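You operate a simulated robot arm through the tools that you are given. There is no shell and no other tool. Be economical: measure what you need, move in short steps, check, and stop when the job is done.

You are at the controls of a simulated robot arm. One attempt, no reset.

TASK
Put the multimeter's clips on the 330 ohm block and hold its reading.
Fine: one clip a tab; lowest ohms range that fits the printed figure.

It is judged by the outcome, as a careful person would: the job done as asked, and still so three seconds after it is handed in. It fails if anything else is knocked over, pushed out of place, dropped, spilled or broken.

THE ROBOT
A 6-joint arm with a two-finger parallel gripper, fixed in place. Base frame: the origin is at the foot of the arm, x ahead of it, y to its left, z up; the work surface is at about z = 0.72. Lengths are in m, angles in degrees, forces in N, time in s.
With the tool pointing down near the work surface it reaches from about 0.26 to 0.74 m from the base axis. Its first joint turns from -66.0 to 66.0 degrees. Payload 2.45 kg.
Tool frame: the origin (TCP) lies between the finger pads and is the grasp point; the fingertips stand 0.024 m ahead of it; z points along the fingers, y is the line along which they close. Largest opening 0.068 m; finger width 0.017, thickness 0.01; the body of the gripper, 0.04 by 0.07 m, starts 0.041 m behind the TCP.
Orientation is that of the tool frame in the base frame, as a unit quaternion [x, y, z, w]. With the fingers straight down and closing along the base's y, the tool's x points along the base's -x, its y along +y and its z along -z.

THE INTERFACE
- The arm moves only by the tool step_arm. Its arguments are lists of equal length, an entry for each row: "jaw": the opening, from 0 (shut) to 1 (fully open); "travel": the shift along the tool's x, y, z in m, a list of three; "rotation": the turn, a rotation vector about the tool's x, y, z in degrees, a list of three. In form: {"jaw": [jaw, ...], "travel": [[tx, ty, tz], ...], "rotation": [[ax, ay, az], ...]}. A call has 1 to 12 rows; each row is the pose to reach, as a shift and turn from the pose commanded when the call began, along the tool's axes at that moment. Each row takes 0.2 s and may step no farther than 0.05 m and 8.6 degrees from the row before; otherwise, or with a gripper value out of range, the whole call is refused. Where a pose cannot be reached the arm comes as near as it can. A force on the tool above 40 N (or 10 N above the force at the start of the call, whichever is more), or a blocked arm, ends the call early, and 0.2 s more pass. Each finger travels about 0.108 m/s and halts on what it meets, pressing with about 37 N; the grip force reading is that of the motor and also rises with nothing between the fingers. The clock runs only during rows and for 0.2 s after the last one: add rows that repeat a pose to give the fingers time. It gives the time, the measured TCP pose, the force on the tool (base axes), the opening and the grip force at its end, in the units of the frame above (readings bear some noise), with the torque about the TCP (base axes, N m) and any sound that the robot's microphone picked up.
- Cameras (640 x 400 px; columns grow to the right, rows downward): "scene" is fixed at [0.1647, 0.4168, 1.4483]; the picture's right is [-0.77, -0.64, 0.00], its down [-0.44, 0.53, -0.73] and it looks along [0.47, -0.56, -0.69] (base axes); focal length 334 px, centre (320, 200). "wrist" rides on the gripper at [0.084, 0.011, -0.075] in the tool frame; the picture's right is [-0.13, 0.99, 0.00], its down [-0.60, -0.08, -0.79] and it looks along [-0.79, -0.10, 0.61] (tool axes); focal length 251 px, centre (320, 200). There is no depth. A picture from a camera that has moved, and an enlarged one, comes with that camera's place and axes in the base frame and with its lens.
- grab_frame(camera): a new picture of that camera. It takes no simulated time.
- inspect(camera, box): a new picture of the part [left, top, right, bottom] of that camera's present view, enlarged. It takes no simulated time.
- hand_in(): hands the job in; it is judged then, once.

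Work in short steps. Places have to be worked out from the pictures, the camera data and where the tool is seen: move nearer, look again, correct. Check each grasp and each placing, and mend what went wrong. You have 120 turns and 84 pictures in all, those below and enlarged ones among them. Open the gripper and draw the arm clear of the work before you hand the job in, unless the task says otherwise; then end with one line.

The tools are called after "Emit:" as name(argument=value, ...) on one line, values as JSON. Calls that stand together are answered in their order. step_arm: Moves the arm, as the interface text tells. Its arguments: {"type":"object","properties":{"jaw":{"type":"array"},"travel":{"type":"array"},"rotation":{"type":"array"}},"required":["jaw","travel","rotation"]} The other tools are called the same way: grab_frame (camera) takes a picture; inspect (camera, box) takes an enlarged picture of a part of a camera's view; hand_in () hands the job in.

At the start:

```text
time_s: 0.0
tool_pos: [0.4888, -0.0497, 1.0774]
tcp_rot: [0.0, 1.0, 0.0, 0.001]
ft_force: [0.8, 0.3, -0.1]
torque: [-0.02, -0.02, 0.01]
gripper_width: 0.0681
grasp_force: 0.3
```

scene: 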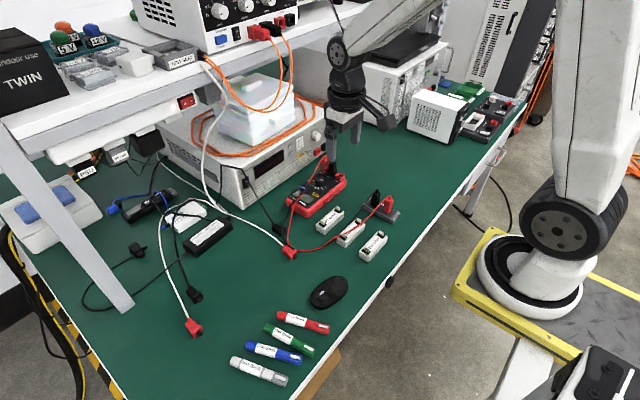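
wrist: 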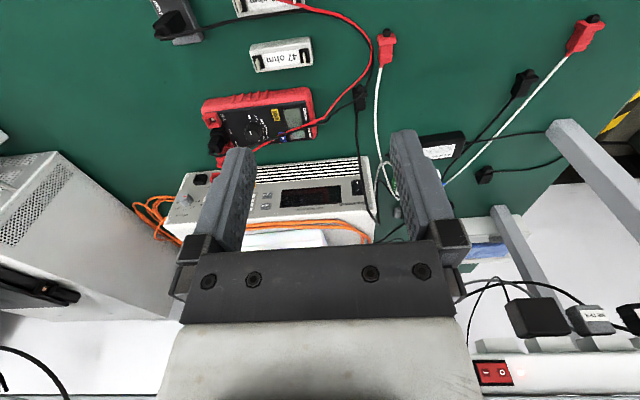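

The multimeter (red) sits near the blocks; I will enlarge both views to read the labels and see clips.

Emit:
inspect(camera="scene", box=[260, 150, 420, 270])

Emit:
inspect(camera="wrist", box=[140, 0, 420, 175])

```text
3.33 times, centred on (340, 210) of scene
camera zoom: at [0.1647, 0.4168, 1.4483], right [-0.77, -0.64, 0.0], down [-0.44, 0.53, -0.73], along [0.47, -0.56, -0.69], focal length 1114 px, centre (253, 167)
```

zoom: 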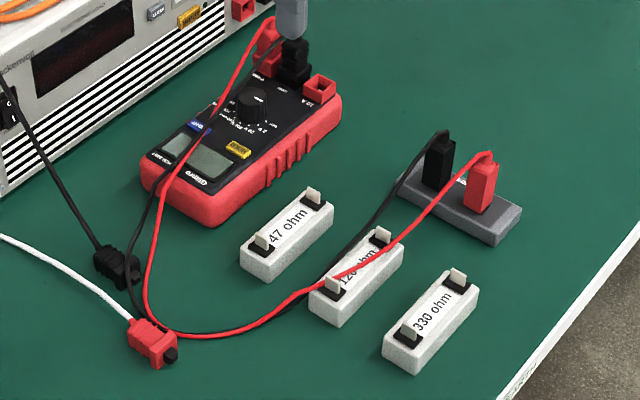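

```text
2.29 times, centred on (280, 88) of wrist
camera zoom: at [0.4048, -0.0395, 1.1518], right [0.13, 0.99, 0.0], down [0.6, -0.08, 0.79], along [0.79, -0.1, -0.61], focal length 575 px, centre (411, 457)
```

zoom: 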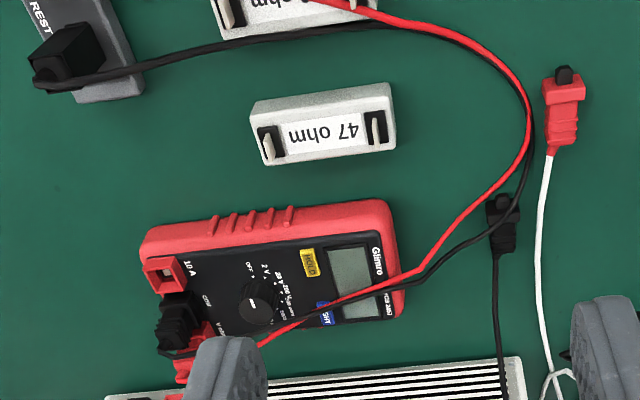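

Inspect renders with real extra resolution, so I zoom tighter on the dial and the clip rest.

Emit:
inspect(camera="wrist", box=[200, 85, 320, 160])

Emit:
inspect(camera="scene", box=[352, 182, 408, 217])

Emit:
inspect(camera="scene", box=[352, 222, 400, 267])

Emit:
inspect(camera="scene", box=[280, 160, 352, 220])

```text
5.33 times, centred on (260, 122) of wrist
camera zoom: at [0.4048, -0.0395, 1.1518], right [0.13, 0.99, 0.0], down [0.6, -0.08, 0.79], along [0.79, -0.1, -0.61], focal length 1341 px, centre (640, 613)
```

zoom: 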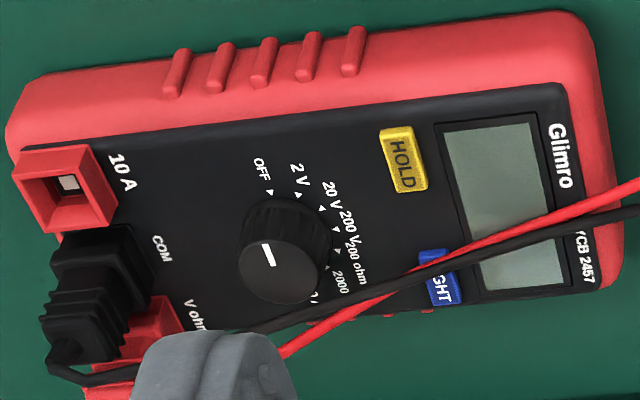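

```text
11.43 times, centred on (380, 200) of scene
camera zoom: at [0.1647, 0.4168, 1.4483], right [-0.77, -0.64, 0.0], down [-0.44, 0.53, -0.73], along [0.47, -0.56, -0.69], focal length 3821 px, centre (-366, 206)
```

zoom: 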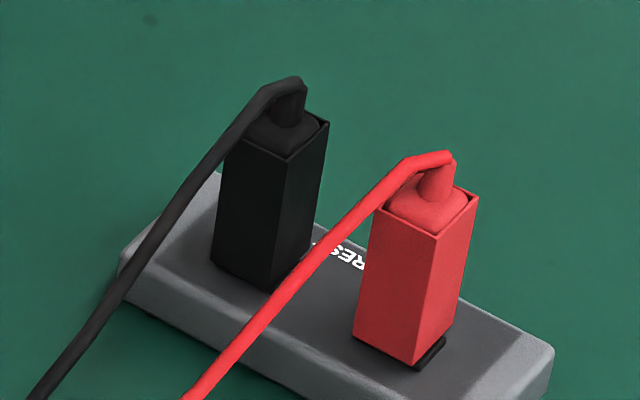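

```text
8.89 times, centred on (376, 244) of scene
camera zoom: at [0.1647, 0.4168, 1.4483], right [-0.77, -0.64, 0.0], down [-0.44, 0.53, -0.73], along [0.47, -0.56, -0.69], focal length 2972 px, centre (-178, -196)
```

zoom: 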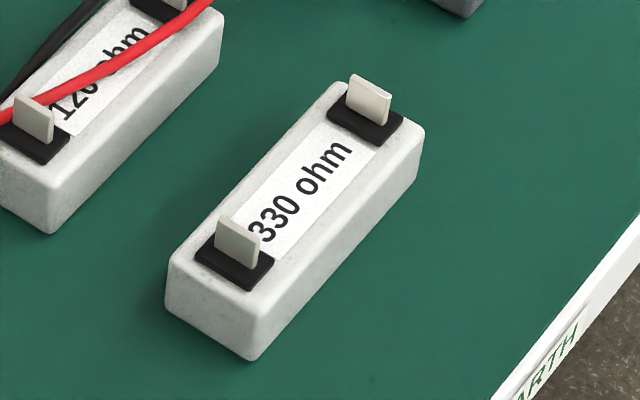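

```text
6.67 times, centred on (316, 190) of scene
camera zoom: at [0.1647, 0.4168, 1.4483], right [-0.77, -0.64, 0.0], down [-0.44, 0.53, -0.73], along [0.47, -0.56, -0.69], focal length 2229 px, centre (347, 267)
```

zoom: 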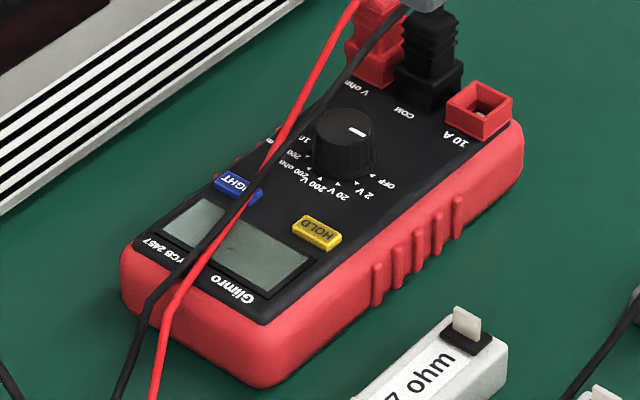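

Ranges run OFF, 2V, 20V, 200V, 200 ohm, 2000 ohm…, so 330 Ω needs the 2000 ohm position; leads are in COM and V-ohm. The clips stand on a rest near (0.46..0.50, -0.25) and the 330 block near (0.42,-0.11). I move back and lower to view these closely.

Emit:
step_arm(jaw=[1, 1, 1, 1, 1], travel=[[0.026, -0.024, 0.025], [0.052, -0.048, 0.05], [0.078, -0.072, 0.075], [0.104, -0.096, 0.1], [0.129, -0.12, 0.127]], rotation=[[0, 0, 0], [0, 0, 0], [0, 0, 0], [0, 0, 0], [0, 0, 0]])

Emit:
grab_frame(camera="wrist")

```text
time_s: 1.2
tool_pos: [0.3586, -0.1713, 0.9495]
tcp_rot: [0.0, 1.0, 0.0, 0.001]
ft_force: [0.0, 0.1, -0.4]
torque: [0.0, -0.01, -0.02]
gripper_width: 0.068
grasp_force: 0.0
```

```text
75 pictures are left
camera wrist: at [0.275, -0.1604, 1.0247], right [0.13, 0.99, 0.0], down [0.6, -0.08, 0.79], along [0.79, -0.1, -0.61], focal length 251 px, centre (320, 200)
```

wrist: 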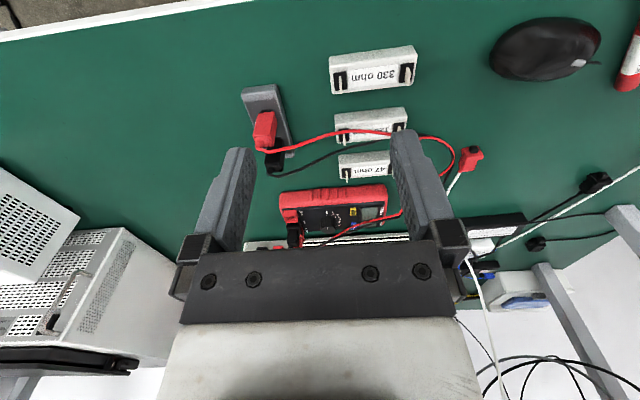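

Good view. Zooming in on rest/clips and the 330 block from here.

Emit:
inspect(camera="wrist", box=[230, 80, 310, 180])

Emit:
inspect(camera="wrist", box=[320, 40, 424, 105])

```text
4.00 times, centred on (270, 130) of wrist
camera zoom: at [0.275, -0.1604, 1.0247], right [0.13, 0.99, 0.0], down [0.6, -0.08, 0.79], along [0.79, -0.1, -0.61], focal length 1006 px, centre (520, 480)
```

zoom: 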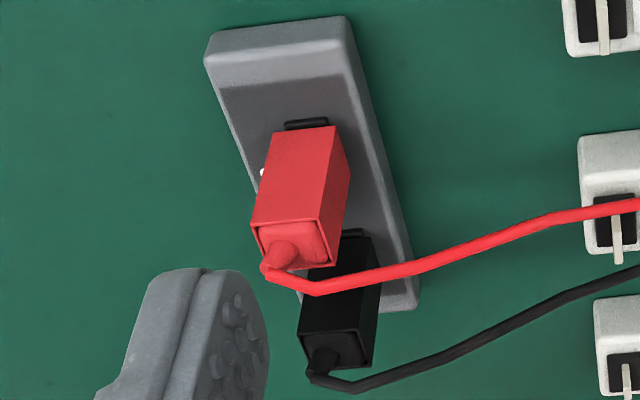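

```text
6.15 times, centred on (372, 72) of wrist
camera zoom: at [0.275, -0.1604, 1.0247], right [0.13, 0.99, 0.0], down [0.6, -0.08, 0.79], along [0.79, -0.1, -0.61], focal length 1547 px, centre (0, 985)
```

zoom: 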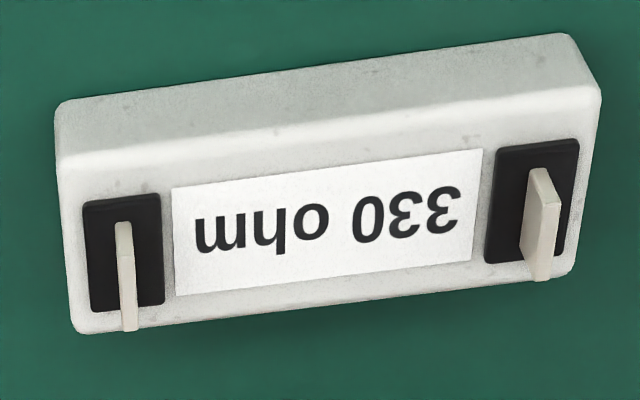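

Worked out: everything is axis-aligned; 330 tabs at about (0.420,-0.083) and (0.420,-0.156); red clip centred about (0.459,-0.252), z 0.742–0.788; black near (0.503,-0.252). I go above the red clip, slightly toward -x to keep the finger off the cable.

Emit:
step_arm(jaw=[1, 1, 1, 1], travel=[[-0.024, -0.02, 0.025], [-0.048, -0.04, 0.05], [-0.072, -0.06, 0.075], [-0.096, -0.081, 0.1]], rotation=[[0, 0, 0], [0, 0, 0], [0, 0, 0], [0, 0, 0]])

Emit:
grab_frame(camera="wrist")

Emit:
inspect(camera="scene", box=[320, 130, 432, 220])

```text
time_s: 2.2
tool_pos: [0.4561, -0.2521, 0.8516]
tcp_rot: [0.001, 1.0, -0.001, 0.001]
ft_force: [-0.3, 0.1, 0.2]
torque: [-0.03, 0.0, 0.01]
gripper_width: 0.0679
grasp_force: 0.0
```

```text
72 pictures are left
camera wrist: at [0.3719, -0.2416, 0.9258], right [0.13, 0.99, 0.0], down [0.6, -0.08, 0.79], along [0.79, -0.1, -0.61], focal length 251 px, centre (320, 200)
```

wrist: 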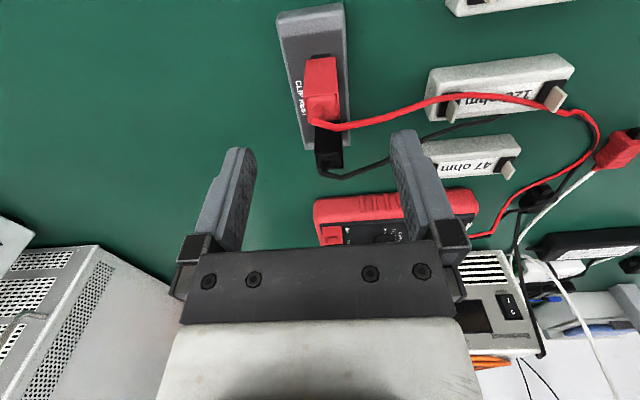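

```text
4.44 times, centred on (376, 175) of scene
camera zoom: at [0.1647, 0.4168, 1.4483], right [-0.77, -0.64, 0.0], down [-0.44, 0.53, -0.73], along [0.47, -0.56, -0.69], focal length 1486 px, centre (71, 311)
```

zoom: 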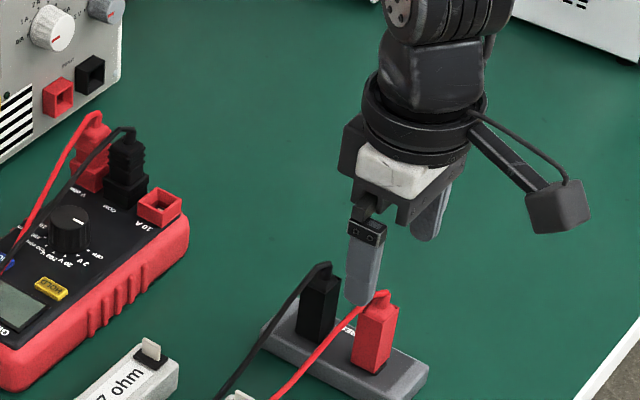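

Clip's y matches the TCP (-0.251). I descend to z≈0.776 in two parts, watching force.

Emit:
step_arm(jaw=[1, 1, 1, 1], travel=[[0.001, 0.0005, 0.02], [0.001, 0.0005, 0.04], [0.001, 0.0005, 0.055], [0.001, 0.0005, 0.055]], rotation=[[0, 0, 0], [0, 0, 0], [0, 0, 0], [0, 0, 0]])

Emit:
inspect(camera="scene", box=[320, 150, 432, 220])

Emit:
grab_frame(camera="wrist")

```text
time_s: 3.2
tool_pos: [0.4544, -0.2505, 0.7946]
tcp_rot: [0.0, 1.0, -0.001, 0.0]
ft_force: [0.2, -0.3, 0.8]
torque: [0.03, 0.0, -0.02]
gripper_width: 0.068
grasp_force: 0.0
```

```text
5.71 times, centred on (376, 185) of scene
camera zoom: at [0.1647, 0.4168, 1.4483], right [-0.77, -0.64, 0.0], down [-0.44, 0.53, -0.73], along [0.47, -0.56, -0.69], focal length 1910 px, centre (0, 286)
```

zoom: 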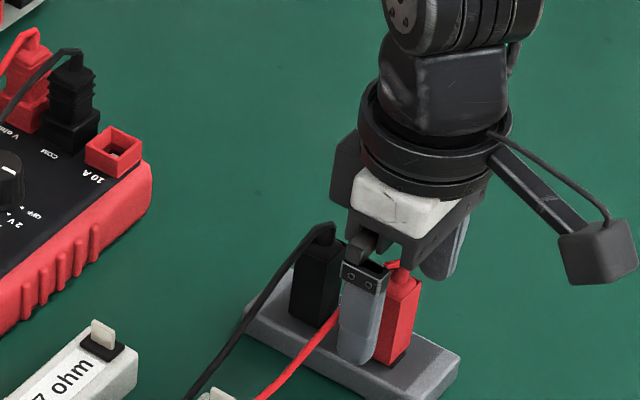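

```text
69 pictures are left
camera wrist: at [0.3707, -0.24, 0.8696], right [0.13, 0.99, 0.0], down [0.6, -0.08, 0.79], along [0.79, -0.1, -0.61], focal length 251 px, centre (320, 200)
```

wrist: 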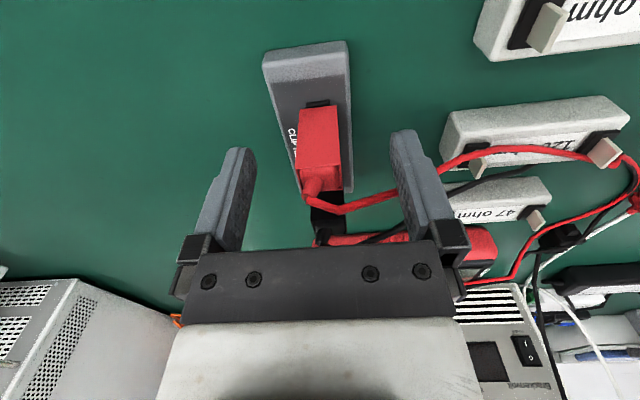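

No contact yet. I lower 18 mm more and close.

Emit:
step_arm(jaw=[1, 1, 0.2, 0.2, 0.2], travel=[[0, -0.0005, 0.01], [0, -0.0005, 0.018], [0, -0.0005, 0.018], [0, -0.0005, 0.018], [0, -0.0005, 0.018]], rotation=[[0, 0, 0], [0, 0, 0], [0, 0, 0], [0, 0, 0], [0, 0, 0]])

Emit:
inspect(camera="wrist", box=[220, 20, 420, 240])

```text
time_s: 4.4
tool_pos: [0.4559, -0.2502, 0.7773]
tcp_rot: [-0.001, 1.0, -0.001, 0.001]
ft_force: [0.1, 2.5, 0.7]
torque: [0.08, -0.06, 0.02]
gripper_width: 0.0184
grasp_force: 36.6
```

```text
1.82 times, centred on (320, 130) of wrist
camera zoom: at [0.3711, -0.2404, 0.8515], right [0.13, 0.99, 0.0], down [0.6, -0.08, 0.79], along [0.79, -0.1, -0.61], focal length 457 px, centre (320, 327)
```

zoom: 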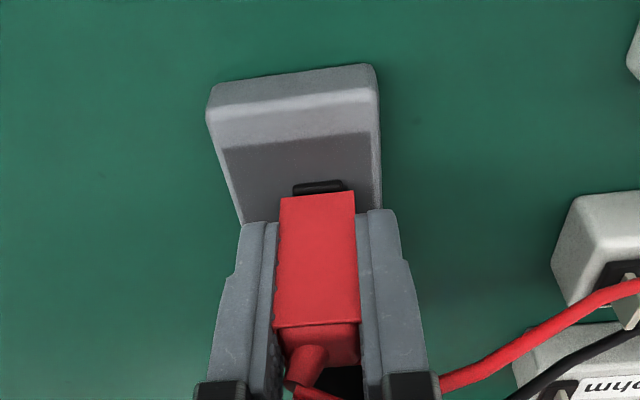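

Gripped at 18.4 mm. I lift straight up 8 cm.

Emit:
step_arm(jaw=[0.1, 0.1, 0.1, 0.1, 0.1], travel=[[0, 0, -0.01], [0, 0, -0.025], [0, 0, -0.045], [0, 0, -0.07], [0, 0, -0.07]], rotation=[[0, 0, 0], [0, 0, 0], [0, 0, 0], [0, 0, 0], [0, 0, 0]])

Emit:
inspect(camera="scene", box=[240, 120, 432, 270])

Emit:
grab_frame(camera="wrist")

```text
time_s: 5.6
tool_pos: [0.4549, -0.2502, 0.847]
tcp_rot: [0.0, 1.0, 0.0, 0.001]
ft_force: [0.6, 0.3, 0.5]
torque: [0.0, 0.0, -0.02]
gripper_width: 0.0183
grasp_force: 36.3
```

```text
2.67 times, centred on (336, 195) of scene
camera zoom: at [0.1647, 0.4168, 1.4483], right [-0.77, -0.64, 0.0], down [-0.44, 0.53, -0.73], along [0.47, -0.56, -0.69], focal length 892 px, centre (277, 213)
```

zoom: 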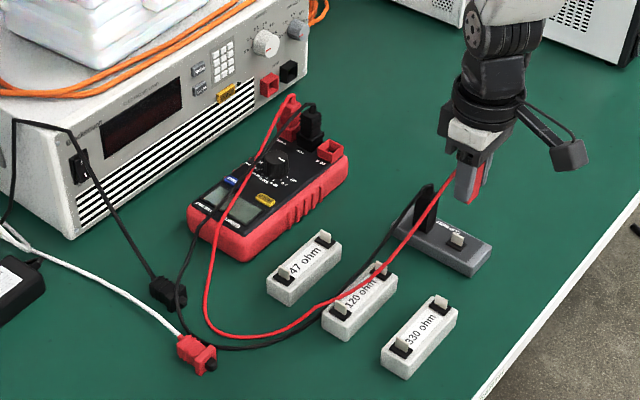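

```text
66 pictures are left
camera wrist: at [0.3705, -0.24, 0.9217], right [0.13, 0.99, 0.0], down [0.6, -0.08, 0.79], along [0.79, -0.1, -0.61], focal length 251 px, centre (320, 200)
```

wrist: 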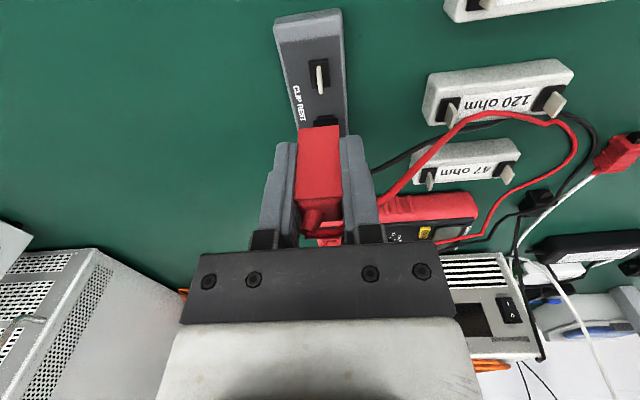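

Red clip is held and free. I zoom on the bare rest tab to calibrate the clip-to-tab offset, in both cameras, with the block tabs.

Emit:
inspect(camera="wrist", box=[290, 45, 350, 105])

Emit:
inspect(camera="scene", box=[350, 190, 430, 270])

```text
6.67 times, centred on (320, 75) of wrist
camera zoom: at [0.3705, -0.24, 0.9217], right [0.13, 0.99, 0.0], down [0.6, -0.08, 0.79], along [0.79, -0.1, -0.61], focal length 1676 px, centre (320, 1033)
```

zoom: 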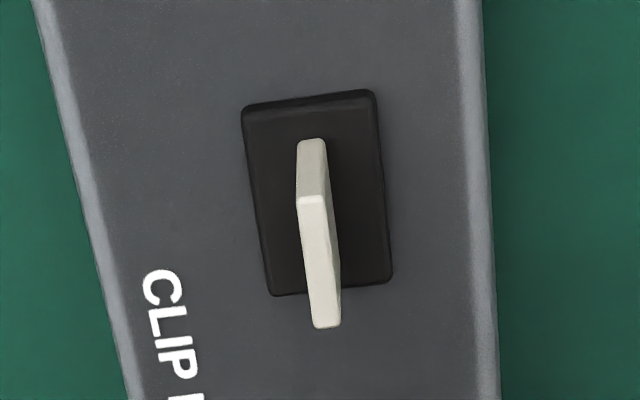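

```text
5.00 times, centred on (390, 230) of scene
camera zoom: at [0.1647, 0.4168, 1.4483], right [-0.77, -0.64, 0.0], down [-0.44, 0.53, -0.73], along [0.47, -0.56, -0.69], focal length 1672 px, centre (-30, 50)
```

zoom: 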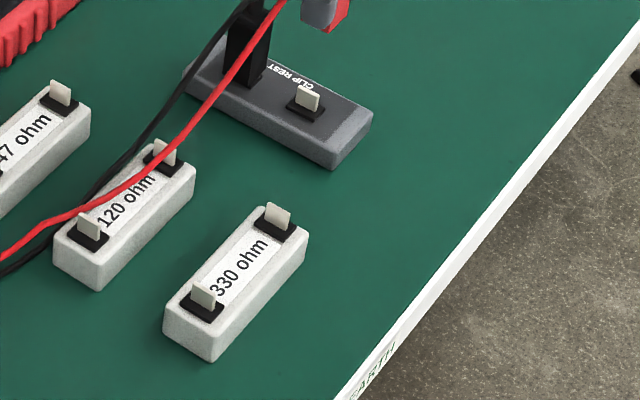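

Rest tab estimate: pad at (0.459,-0.250,z≈0.7365). The block tabs are ~7.5 mm higher. I move so the 330's +y tab should appear at the same wrist pixel as the rest tab did, for a direct comparison.

Emit:
step_arm(jaw=[0.1, 0.1, 0.1, 0.1, 0.1, 0.1], travel=[[0.004, 0.02, -0.0075], [0.012, 0.06, -0.0075], [0.022, 0.1, -0.0075], [0.031, 0.14, -0.0075], [0.0385, 0.169, -0.0075], [0.0385, 0.169, -0.0075]], rotation=[[0, 0, 0], [0, 0, 0], [0, 0, 0], [0, 0, 0], [0, 0, 0], [0, 0, 0]])

Emit:
inspect(camera="wrist", box=[290, 45, 350, 105])

Emit:
grab_frame(camera="wrist")

Emit:
inspect(camera="scene", box=[280, 150, 440, 270])

```text
time_s: 7.0
tool_pos: [0.4167, -0.082, 0.8544]
tcp_rot: [0.0, 1.0, 0.0, 0.001]
ft_force: [0.1, -0.1, -0.6]
torque: [0.01, 0.01, 0.02]
gripper_width: 0.0185
grasp_force: 36.4
```

```text
6.67 times, centred on (320, 75) of wrist
camera zoom: at [0.3318, -0.0709, 0.9287], right [0.13, 0.99, 0.0], down [0.6, -0.08, 0.79], along [0.79, -0.1, -0.61], focal length 1676 px, centre (320, 1033)
```

zoom: 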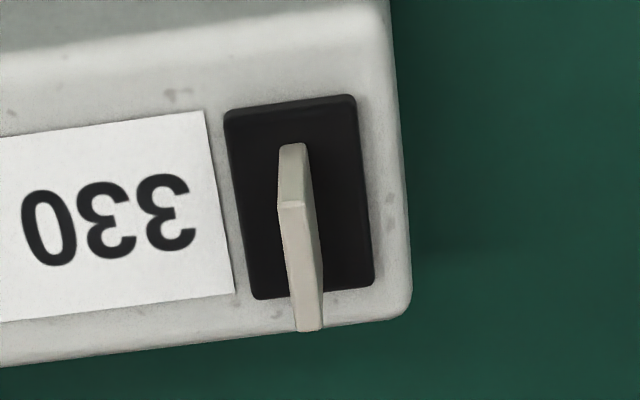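

```text
62 pictures are left
camera wrist: at [0.3318, -0.0709, 0.9287], right [0.13, 0.99, 0.0], down [0.6, -0.08, 0.79], along [0.79, -0.1, -0.61], focal length 251 px, centre (320, 200)
```

wrist: 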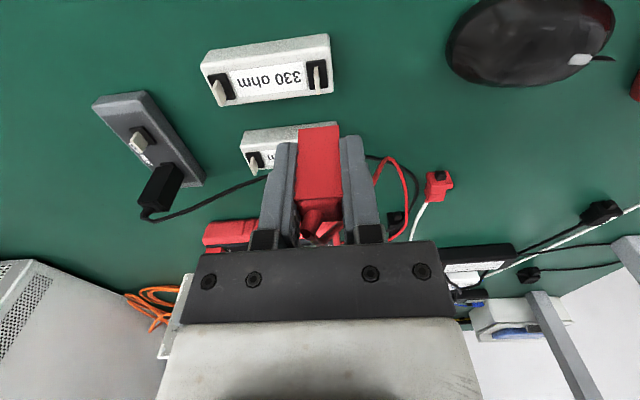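

```text
3.33 times, centred on (360, 210) of scene
camera zoom: at [0.1647, 0.4168, 1.4483], right [-0.77, -0.64, 0.0], down [-0.44, 0.53, -0.73], along [0.47, -0.56, -0.69], focal length 1114 px, centre (187, 167)
```

zoom: 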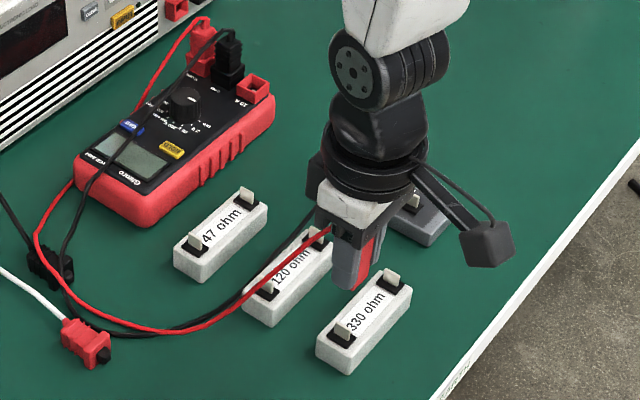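

Tab appears 20 px left of the reference → shift about -2.1 mm in y and +0.5 mm in x; same size and yaw. I correct and lower to ~25 mm above seating, then check.

Emit:
step_arm(jaw=[0.1, 0.1, 0.1, 0.1], travel=[[-0.0005, -0.0021, 0.01], [-0.0005, -0.0021, 0.03], [-0.0005, -0.0021, 0.045], [-0.0005, -0.0021, 0.045]], rotation=[[0, 0, 0], [0, 0, 0], [0, 0, 0], [0, 0, 0]])

Emit:
inspect(camera="wrist", box=[240, 20, 400, 240])

Emit:
inspect(camera="scene", box=[330, 200, 410, 270])

```text
time_s: 8.0
tool_pos: [0.4164, -0.0853, 0.8097]
tcp_rot: [0.001, 1.0, 0.0, 0.002]
ft_force: [0.2, -0.5, -0.9]
torque: [-0.03, 0.0, 0.01]
gripper_width: 0.0182
grasp_force: 36.8
```

```text
1.82 times, centred on (320, 130) of wrist
camera zoom: at [0.3332, -0.0736, 0.8843], right [0.13, 0.99, 0.0], down [0.6, -0.08, 0.79], along [0.79, -0.1, -0.61], focal length 457 px, centre (320, 327)
```

zoom: 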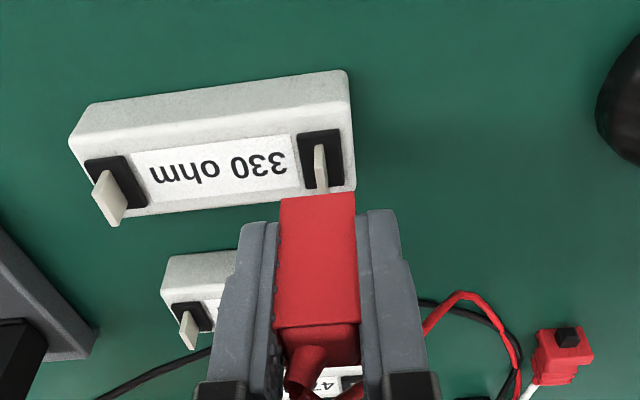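

```text
5.71 times, centred on (370, 235) of scene
camera zoom: at [0.1647, 0.4168, 1.4483], right [-0.77, -0.64, 0.0], down [-0.44, 0.53, -0.73], along [0.47, -0.56, -0.69], focal length 1910 px, centre (34, 0)
```

zoom: 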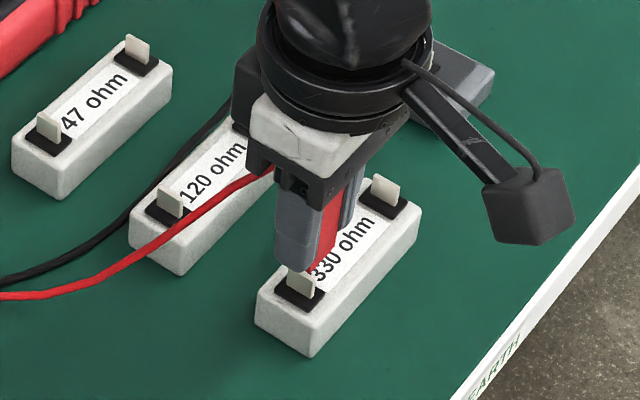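

Alignment looks good (tab central under the clip). I lower the remaining 25 mm gently.

Emit:
step_arm(jaw=[0.1, 0.1, 0.1, 0.1, 0.1], travel=[[0, 0, 0.008], [0, 0, 0.014], [0, 0, 0.019], [0, 0, 0.024], [0, 0, 0.024]], rotation=[[0, 0, 0], [0, 0, 0], [0, 0, 0], [0, 0, 0], [0, 0, 0]])

Emit:
inspect(camera="wrist", box=[240, 20, 400, 240])

Emit:
inspect(camera="scene", box=[330, 200, 410, 270])

```text
time_s: 9.2
tool_pos: [0.4186, -0.0849, 0.785]
tcp_rot: [0.0, 1.0, 0.0, 0.001]
ft_force: [-0.2, 0.1, 0.2]
torque: [-0.01, -0.02, 0.03]
gripper_width: 0.0186
grasp_force: 36.7
```

```text
1.82 times, centred on (320, 130) of wrist
camera zoom: at [0.3333, -0.0736, 0.8602], right [0.13, 0.99, 0.0], down [0.6, -0.08, 0.79], along [0.79, -0.1, -0.61], focal length 457 px, centre (320, 327)
```

zoom: 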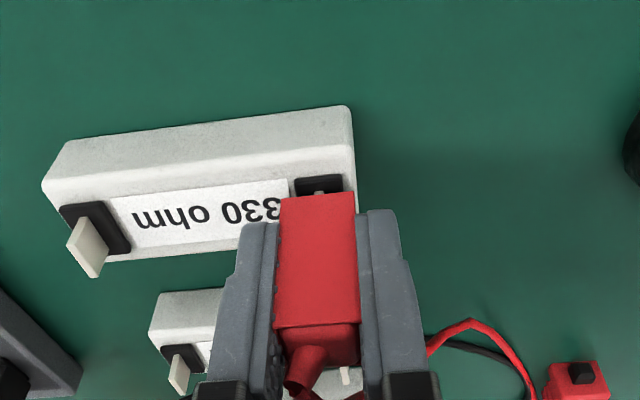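

```text
5.71 times, centred on (370, 235) of scene
camera zoom: at [0.1647, 0.4168, 1.4483], right [-0.77, -0.64, 0.0], down [-0.44, 0.53, -0.73], along [0.47, -0.56, -0.69], focal length 1910 px, centre (34, 0)
```

zoom: 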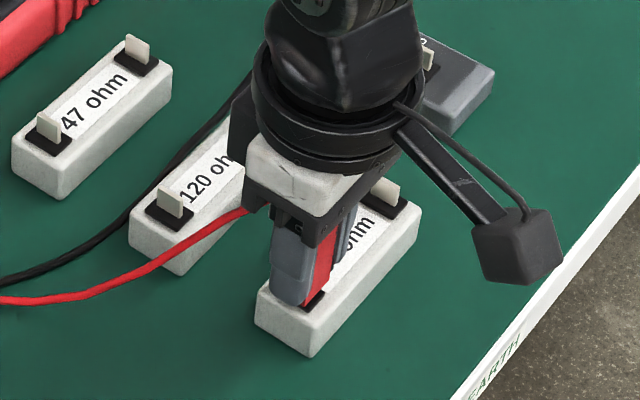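

No force yet; zoom in on the clip's foot to compare with its seat on the rest.

Emit:
inspect(camera="wrist", box=[295, 95, 345, 135])

```text
10.00 times, centred on (320, 115) of wrist
camera zoom: at [0.3333, -0.0736, 0.8602], right [0.13, 0.99, 0.0], down [0.6, -0.08, 0.79], along [0.79, -0.1, -0.61], focal length 2514 px, centre (320, 1050)
```

zoom: 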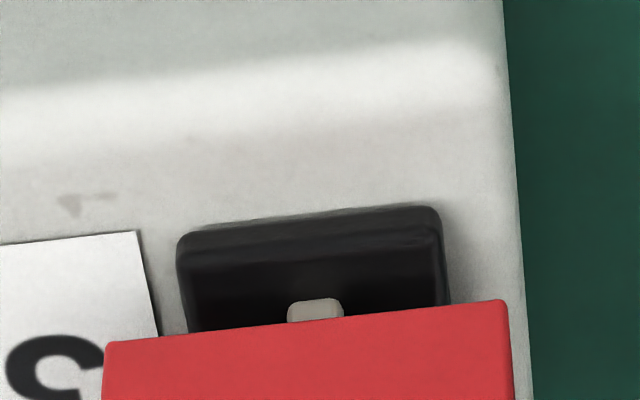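

Tab base still visible, tab about 0.6 mm to the +y side; clip seems ~4 mm above seating. I nudge +0.5 mm y and lower until resistance.

Emit:
step_arm(jaw=[0.1, 0.1, 0.1, 0.1], travel=[[0, 0.0005, 0.001], [0, 0.0005, 0.0025], [0, 0.0005, 0.004], [0, 0.0005, 0.004]], rotation=[[0, 0, 0], [0, 0, 0], [0, 0, 0], [0, 0, 0]])

Emit:
inspect(camera="wrist", box=[295, 95, 345, 135])

```text
time_s: 10.2
tool_pos: [0.4172, -0.0833, 0.7812]
tcp_rot: [0.0, 1.0, 0.0, 0.0]
ft_force: [-4.2, 0.9, 29.0]
torque: [0.04, 0.11, -0.02]
gripper_width: 0.0184
grasp_force: 36.6
```

```text
10.00 times, centred on (320, 115) of wrist
camera zoom: at [0.3331, -0.0728, 0.8567], right [0.13, 0.99, 0.0], down [0.6, -0.08, 0.79], along [0.79, -0.1, -0.61], focal length 2514 px, centre (320, 1050)
```

zoom: 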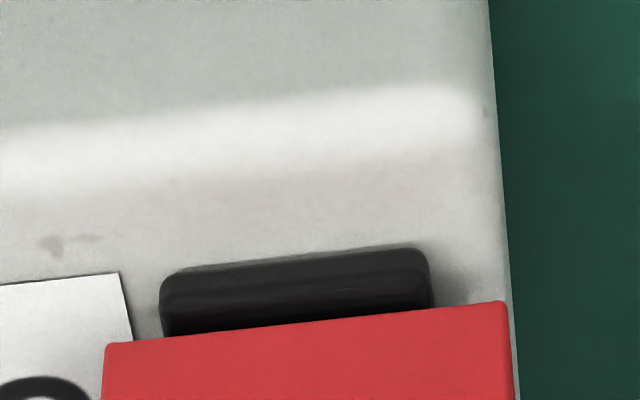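

Firm seating at 29 N with the foot on the pad as on the rest. Release and rise straight up.

Emit:
step_arm(jaw=[0.1, 0.7, 0.7, 0.7, 0.7, 0.7, 0.7], travel=[[0, 0, -0.001], [0, 0, -0.001], [0, 0, -0.001], [0, 0, -0.02], [0, 0, -0.045], [0, 0, -0.07], [0, 0, -0.07]], rotation=[[0, 0, 0], [0, 0, 0], [0, 0, 0], [0, 0, 0], [0, 0, 0], [0, 0, 0], [0, 0, 0]])

Emit:
grab_frame(camera="wrist")

Emit:
inspect(camera="scene", box=[280, 150, 440, 270])

```text
time_s: 11.8
tool_pos: [0.4188, -0.0843, 0.8516]
tcp_rot: [0.001, 1.0, 0.0, 0.001]
ft_force: [0.2, -0.9, 0.2]
torque: [0.01, 0.02, 0.0]
gripper_width: 0.0478
grasp_force: 0.0
```

```text
54 pictures are left
camera wrist: at [0.3336, -0.073, 0.9265], right [0.13, 0.99, 0.0], down [0.6, -0.08, 0.79], along [0.79, -0.1, -0.61], focal length 251 px, centre (320, 200)
```

wrist: 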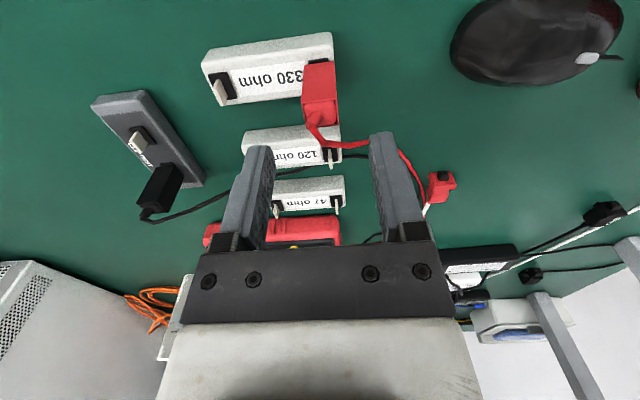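

```text
3.33 times, centred on (360, 210) of scene
camera zoom: at [0.1647, 0.4168, 1.4483], right [-0.77, -0.64, 0.0], down [-0.44, 0.53, -0.73], along [0.47, -0.56, -0.69], focal length 1114 px, centre (187, 167)
```

zoom: 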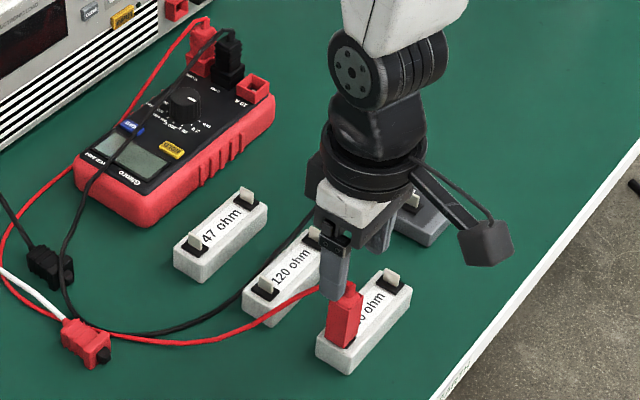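

Red clip is seated upright on the +y tab. Now over the black clip at roughly (0.500,-0.250).

Emit:
step_arm(jaw=[0.8, 0.8, 1, 1, 1, 1], travel=[[-0.016, -0.034, -0.005], [-0.034, -0.07, -0.005], [-0.051, -0.105, -0.005], [-0.068, -0.14, -0.005], [-0.081, -0.166, -0.005], [-0.081, -0.166, -0.005]], rotation=[[0, 0, 0], [0, 0, 0], [0, 0, 0], [0, 0, 0], [0, 0, 0], [0, 0, 0]])

Emit:
inspect(camera="wrist", box=[250, 0, 390, 160])

```text
time_s: 13.2
tool_pos: [0.5, -0.2498, 0.8569]
tcp_rot: [0.001, 1.0, 0.0, 0.001]
ft_force: [0.4, -0.8, 0.5]
torque: [0.0, 0.0, 0.0]
gripper_width: 0.0677
grasp_force: 0.1
```

```text
2.50 times, centred on (320, 80) of wrist
camera zoom: at [0.4144, -0.2392, 0.9316], right [0.13, 0.99, 0.0], down [0.6, -0.08, 0.79], along [0.79, -0.1, -0.61], focal length 629 px, centre (320, 500)
```

zoom: 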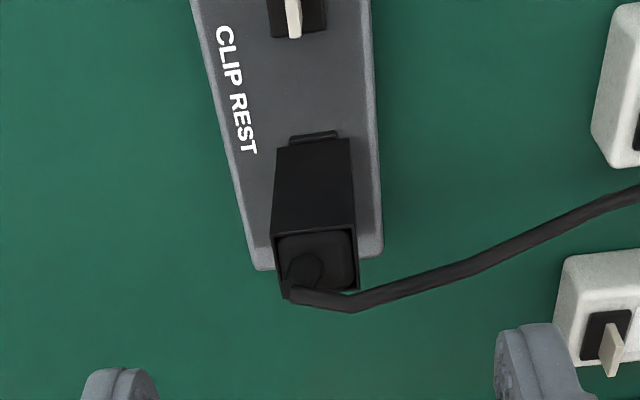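

Black clip's near foot is at x≈0.4956, same offset to TCP as red had. Descend straight 79 mm and close.

Emit:
step_arm(jaw=[1, 1, 1, 1, 1, 0.2, 0.2, 0.2], travel=[[0, -0.0005, 0.025], [0, -0.0005, 0.045], [0, -0.0005, 0.06], [0, -0.0005, 0.072], [0, -0.0005, 0.0795], [0, -0.0005, 0.0795], [0, -0.0005, 0.0795], [0, -0.0005, 0.0795]], rotation=[[0, 0, 0], [0, 0, 0], [0, 0, 0], [0, 0, 0], [0, 0, 0], [0, 0, 0], [0, 0, 0], [0, 0, 0]])

Emit:
inspect(camera="wrist", box=[295, 95, 345, 135])

```text
time_s: 15.0
tool_pos: [0.4991, -0.2509, 0.7769]
tcp_rot: [0.0, 1.0, 0.0, 0.001]
ft_force: [1.1, -3.2, -2.5]
torque: [-0.13, -0.01, 0.15]
gripper_width: 0.0185
grasp_force: 36.2
```

```text
10.00 times, centred on (320, 115) of wrist
camera zoom: at [0.4138, -0.24, 0.8519], right [0.13, 0.99, 0.0], down [0.6, -0.08, 0.79], along [0.79, -0.1, -0.61], focal length 2514 px, centre (320, 1050)
```

zoom: 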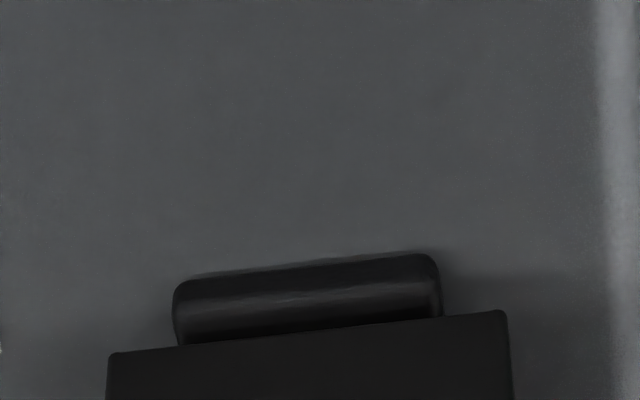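

Gripped. Lift 78 mm, then move over the -y tab (target TCP ≈ (0.417,-0.157)).

Emit:
step_arm(jaw=[0.1, 0.1, 0.1, 0.1, 0.1, 0.1, 0.1, 0.1, 0.1], travel=[[0, 0, -0.01], [0, 0, -0.025], [0, 0, -0.05], [0, 0, -0.078], [0.02, 0.023, -0.078], [0.042, 0.048, -0.078], [0.064, 0.073, -0.078], [0.082, 0.0935, -0.078], [0.082, 0.0935, -0.078]], rotation=[[0, 0, 0], [0, 0, 0], [0, 0, 0], [0, 0, 0], [0, 0, 0], [0, 0, 0], [0, 0, 0], [0, 0, 0], [0, 0, 0]])

Emit:
inspect(camera="wrist", box=[290, 45, 350, 105])

Emit:
grab_frame(camera="wrist")

Emit:
inspect(camera="scene", box=[240, 140, 432, 280])

```text
time_s: 17.0
tool_pos: [0.4153, -0.1564, 0.8542]
tcp_rot: [0.001, 1.0, 0.0, 0.001]
ft_force: [0.2, -0.1, -0.2]
torque: [0.0, -0.02, 0.02]
gripper_width: 0.0185
grasp_force: 36.4
```

```text
6.67 times, centred on (320, 75) of wrist
camera zoom: at [0.3315, -0.1453, 0.9295], right [0.13, 0.99, 0.0], down [0.6, -0.08, 0.79], along [0.79, -0.1, -0.61], focal length 1676 px, centre (320, 1033)
```

zoom: 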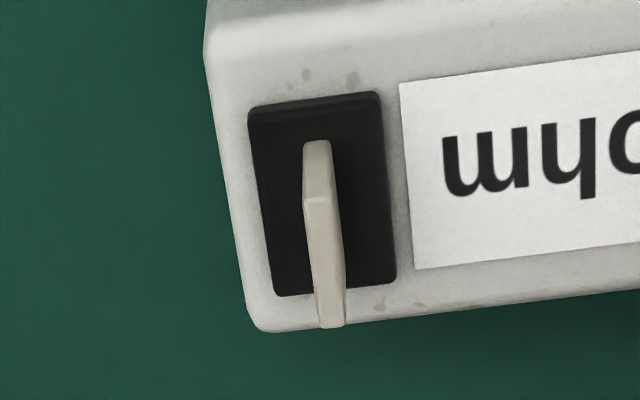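

```text
49 pictures are left
camera wrist: at [0.3315, -0.1453, 0.9295], right [0.13, 0.99, 0.0], down [0.6, -0.08, 0.79], along [0.79, -0.1, -0.61], focal length 251 px, centre (320, 200)
```

wrist: 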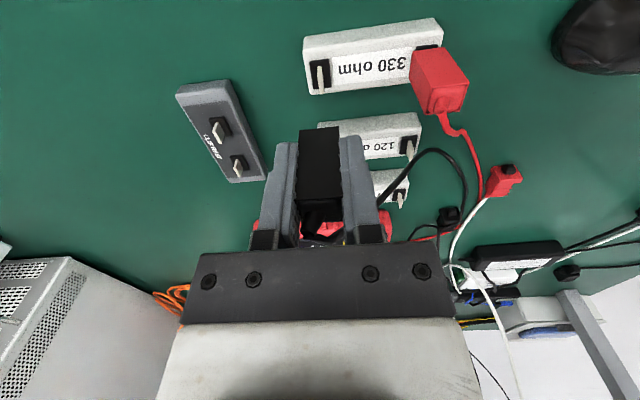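

```text
2.86 times, centred on (336, 210) of scene
camera zoom: at [0.1647, 0.4168, 1.4483], right [-0.77, -0.64, 0.0], down [-0.44, 0.53, -0.73], along [0.47, -0.56, -0.69], focal length 955 px, centre (274, 171)
```

zoom: 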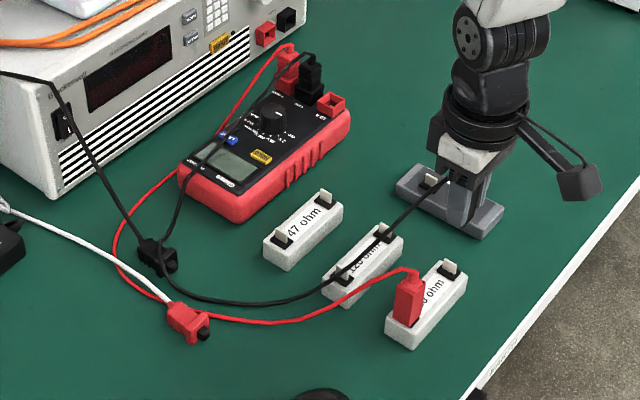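

Tab appears within 5 px of the reference; shift +0.8 mm in y. Lower 48 mm first, then check.

Emit:
step_arm(jaw=[0.1, 0.1, 0.1, 0.1, 0.1, 0.1], travel=[[0, 0.0008, 0.015], [0, 0.0008, 0.032], [0, 0.0008, 0.048], [0, 0.0008, 0.058], [0, 0.0008, 0.067], [0, 0.0008, 0.067]], rotation=[[0, 0, 0], [0, 0, 0], [0, 0, 0], [0, 0, 0], [0, 0, 0], [0, 0, 0]])

Emit:
inspect(camera="wrist", box=[295, 95, 345, 135])

Emit:
inspect(camera="wrist", box=[220, 20, 480, 240])

```text
time_s: 18.4
tool_pos: [0.4167, -0.1576, 0.7875]
tcp_rot: [-0.001, 1.0, 0.001, 0.002]
ft_force: [-0.1, -0.2, 0.3]
torque: [-0.01, -0.01, 0.0]
gripper_width: 0.0185
grasp_force: 36.5
```

```text
10.00 times, centred on (320, 115) of wrist
camera zoom: at [0.3322, -0.1455, 0.8624], right [0.13, 0.99, 0.0], down [0.6, -0.08, 0.79], along [0.79, -0.1, -0.61], focal length 2514 px, centre (320, 1050)
```

zoom: 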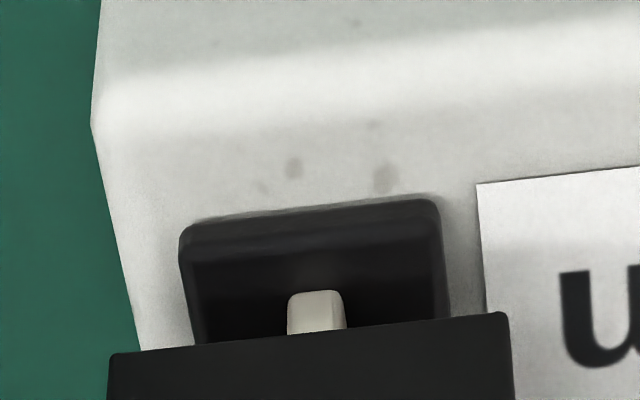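

```text
1.82 times, centred on (350, 130) of wrist
camera zoom: at [0.3322, -0.1455, 0.8624], right [0.13, 0.99, 0.0], down [0.6, -0.08, 0.79], along [0.79, -0.1, -0.61], focal length 457 px, centre (266, 327)
```

zoom: 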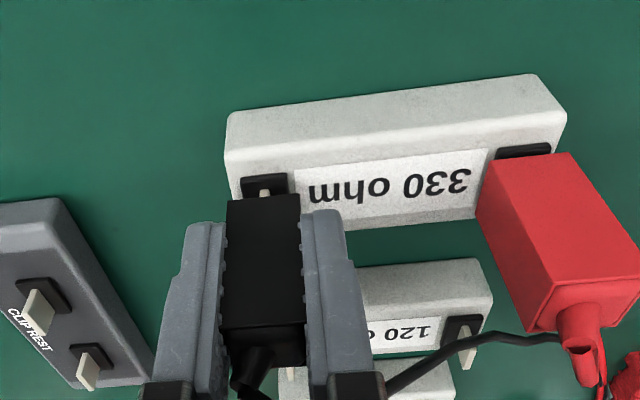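

Aligned within 0.4 mm. Lower the last ~7 mm to seat.

Emit:
step_arm(jaw=[0.1, 0.1, 0.1, 0.1, 0.1], travel=[[0, 0.0003, 0.002], [0, 0.0003, 0.004], [0, 0.0003, 0.0055], [0, 0.0003, 0.007], [0, 0.0003, 0.007]], rotation=[[0, 0, 0], [0, 0, 0], [0, 0, 0], [0, 0, 0], [0, 0, 0]])

Emit:
inspect(camera="wrist", box=[295, 95, 345, 135])

```text
time_s: 19.6
tool_pos: [0.416, -0.1545, 0.7816]
tcp_rot: [0.001, 1.0, 0.001, 0.001]
ft_force: [-3.9, 4.8, 27.7]
torque: [0.12, 0.02, 0.02]
gripper_width: 0.0185
grasp_force: 36.7
```

```text
10.00 times, centred on (320, 115) of wrist
camera zoom: at [0.3321, -0.1449, 0.856], right [0.13, 0.99, 0.0], down [0.6, -0.08, 0.79], along [0.79, -0.1, -0.61], focal length 2514 px, centre (320, 1050)
```

zoom: 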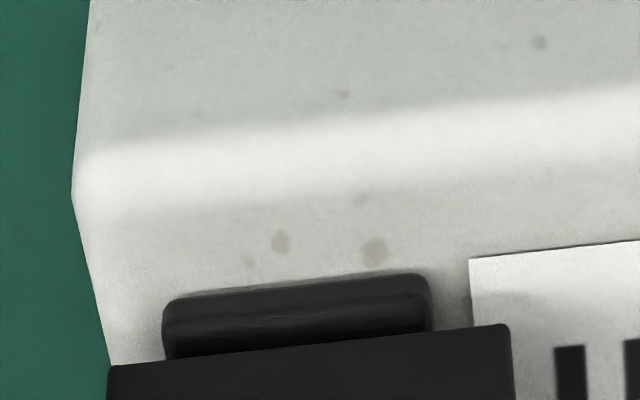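

Seated at 28 N. Release and rise.

Emit:
step_arm(jaw=[0.1, 0.6, 0.6, 0.6, 0.6, 0.6, 0.6], travel=[[0, 0, -0.001], [0, 0, -0.001], [0, 0, -0.001], [0, 0, -0.02], [0, 0, -0.045], [0, 0, -0.07], [0, 0, -0.095]], rotation=[[0, 0, 0], [0, 0, 0], [0, 0, 0], [0, 0, 0], [0, 0, 0], [0, 0, 0], [0, 0, 0]])

Emit:
inspect(camera="scene", box=[260, 150, 420, 270])

Emit:
grab_frame(camera="wrist")

```text
time_s: 21.2
tool_pos: [0.4165, -0.1551, 0.8751]
tcp_rot: [0.0, 1.0, 0.0, 0.001]
ft_force: [-0.2, -0.5, 0.1]
torque: [0.0, 0.01, 0.02]
gripper_width: 0.0409
grasp_force: 0.0
```

```text
3.33 times, centred on (340, 210) of scene
camera zoom: at [0.1647, 0.4168, 1.4483], right [-0.77, -0.64, 0.0], down [-0.44, 0.53, -0.73], along [0.47, -0.56, -0.69], focal length 1114 px, centre (253, 167)
```

zoom: 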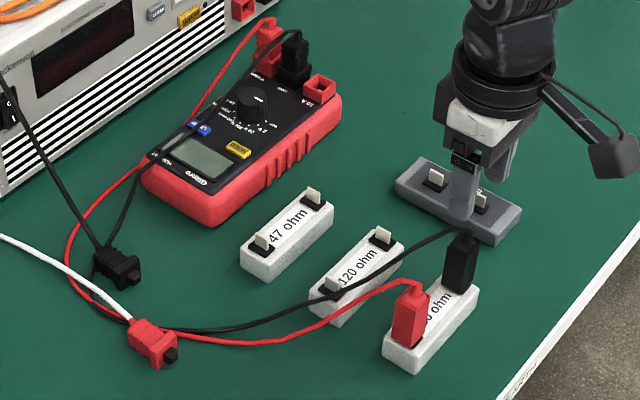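

```text
43 pictures are left
camera wrist: at [0.332, -0.1447, 0.9507], right [0.13, 0.99, 0.0], down [0.6, -0.08, 0.79], along [0.79, -0.1, -0.61], focal length 251 px, centre (320, 200)
```

wrist: 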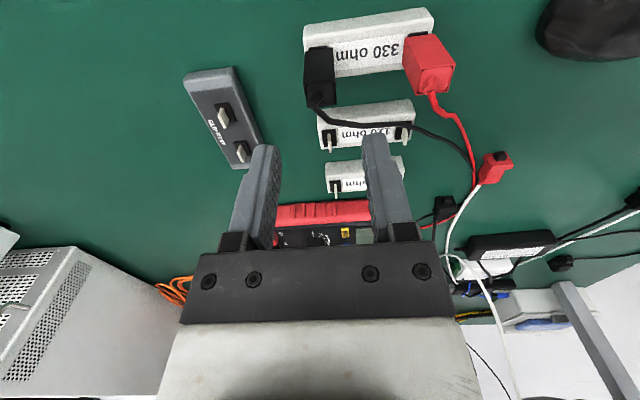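

Both clips are on the 330 block. Now I move up toward the meter for a close look at the dial.

Emit:
step_arm(jaw=[0.6, 0.6, 0.6, 0.6], travel=[[-0.025, -0.015, -0.025], [-0.05, -0.03, -0.035], [-0.085, -0.05, -0.035], [-0.085, -0.05, -0.035]], rotation=[[0, 0, 0], [0, 0, 0], [0, 0, 0], [0, 0, 0]])

Emit:
grab_frame(camera="wrist")

```text
time_s: 22.2
tool_pos: [0.5025, -0.2067, 0.9109]
tcp_rot: [-0.001, 1.0, -0.001, 0.001]
ft_force: [0.4, -0.5, 0.5]
torque: [0.03, 0.04, 0.0]
gripper_width: 0.0408
grasp_force: 0.1
```

```text
42 pictures are left
camera wrist: at [0.4171, -0.1958, 0.9855], right [0.13, 0.99, 0.0], down [0.6, -0.08, 0.79], along [0.79, -0.1, -0.61], focal length 251 px, centre (320, 200)
```

wrist: 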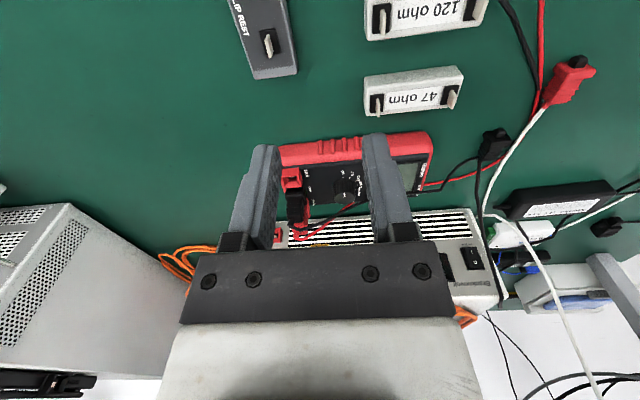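

Emit:
inspect(camera="wrist", box=[310, 150, 390, 210])

Emit:
inspect(camera="scene", box=[305, 160, 337, 190])

```text
6.67 times, centred on (350, 180) of wrist
camera zoom: at [0.4171, -0.1958, 0.9855], right [0.13, 0.99, 0.0], down [0.6, -0.08, 0.79], along [0.79, -0.1, -0.61], focal length 1676 px, centre (120, 333)
```

zoom: 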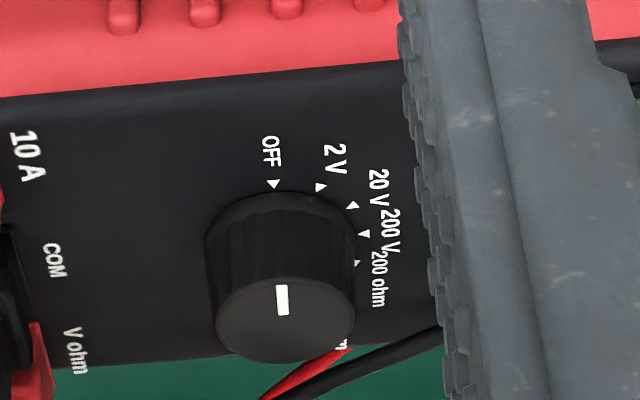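

```text
13.33 times, centred on (321, 175) of scene
camera zoom: at [0.1647, 0.4167, 1.4483], right [-0.77, -0.64, 0.0], down [-0.44, 0.53, -0.73], along [0.47, -0.56, -0.69], focal length 4458 px, centre (307, 533)
```

zoom: 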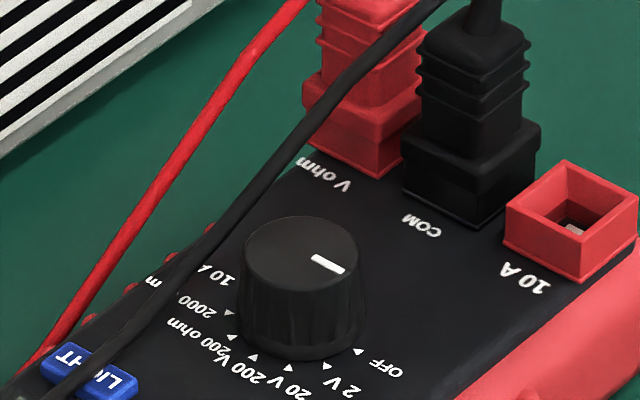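

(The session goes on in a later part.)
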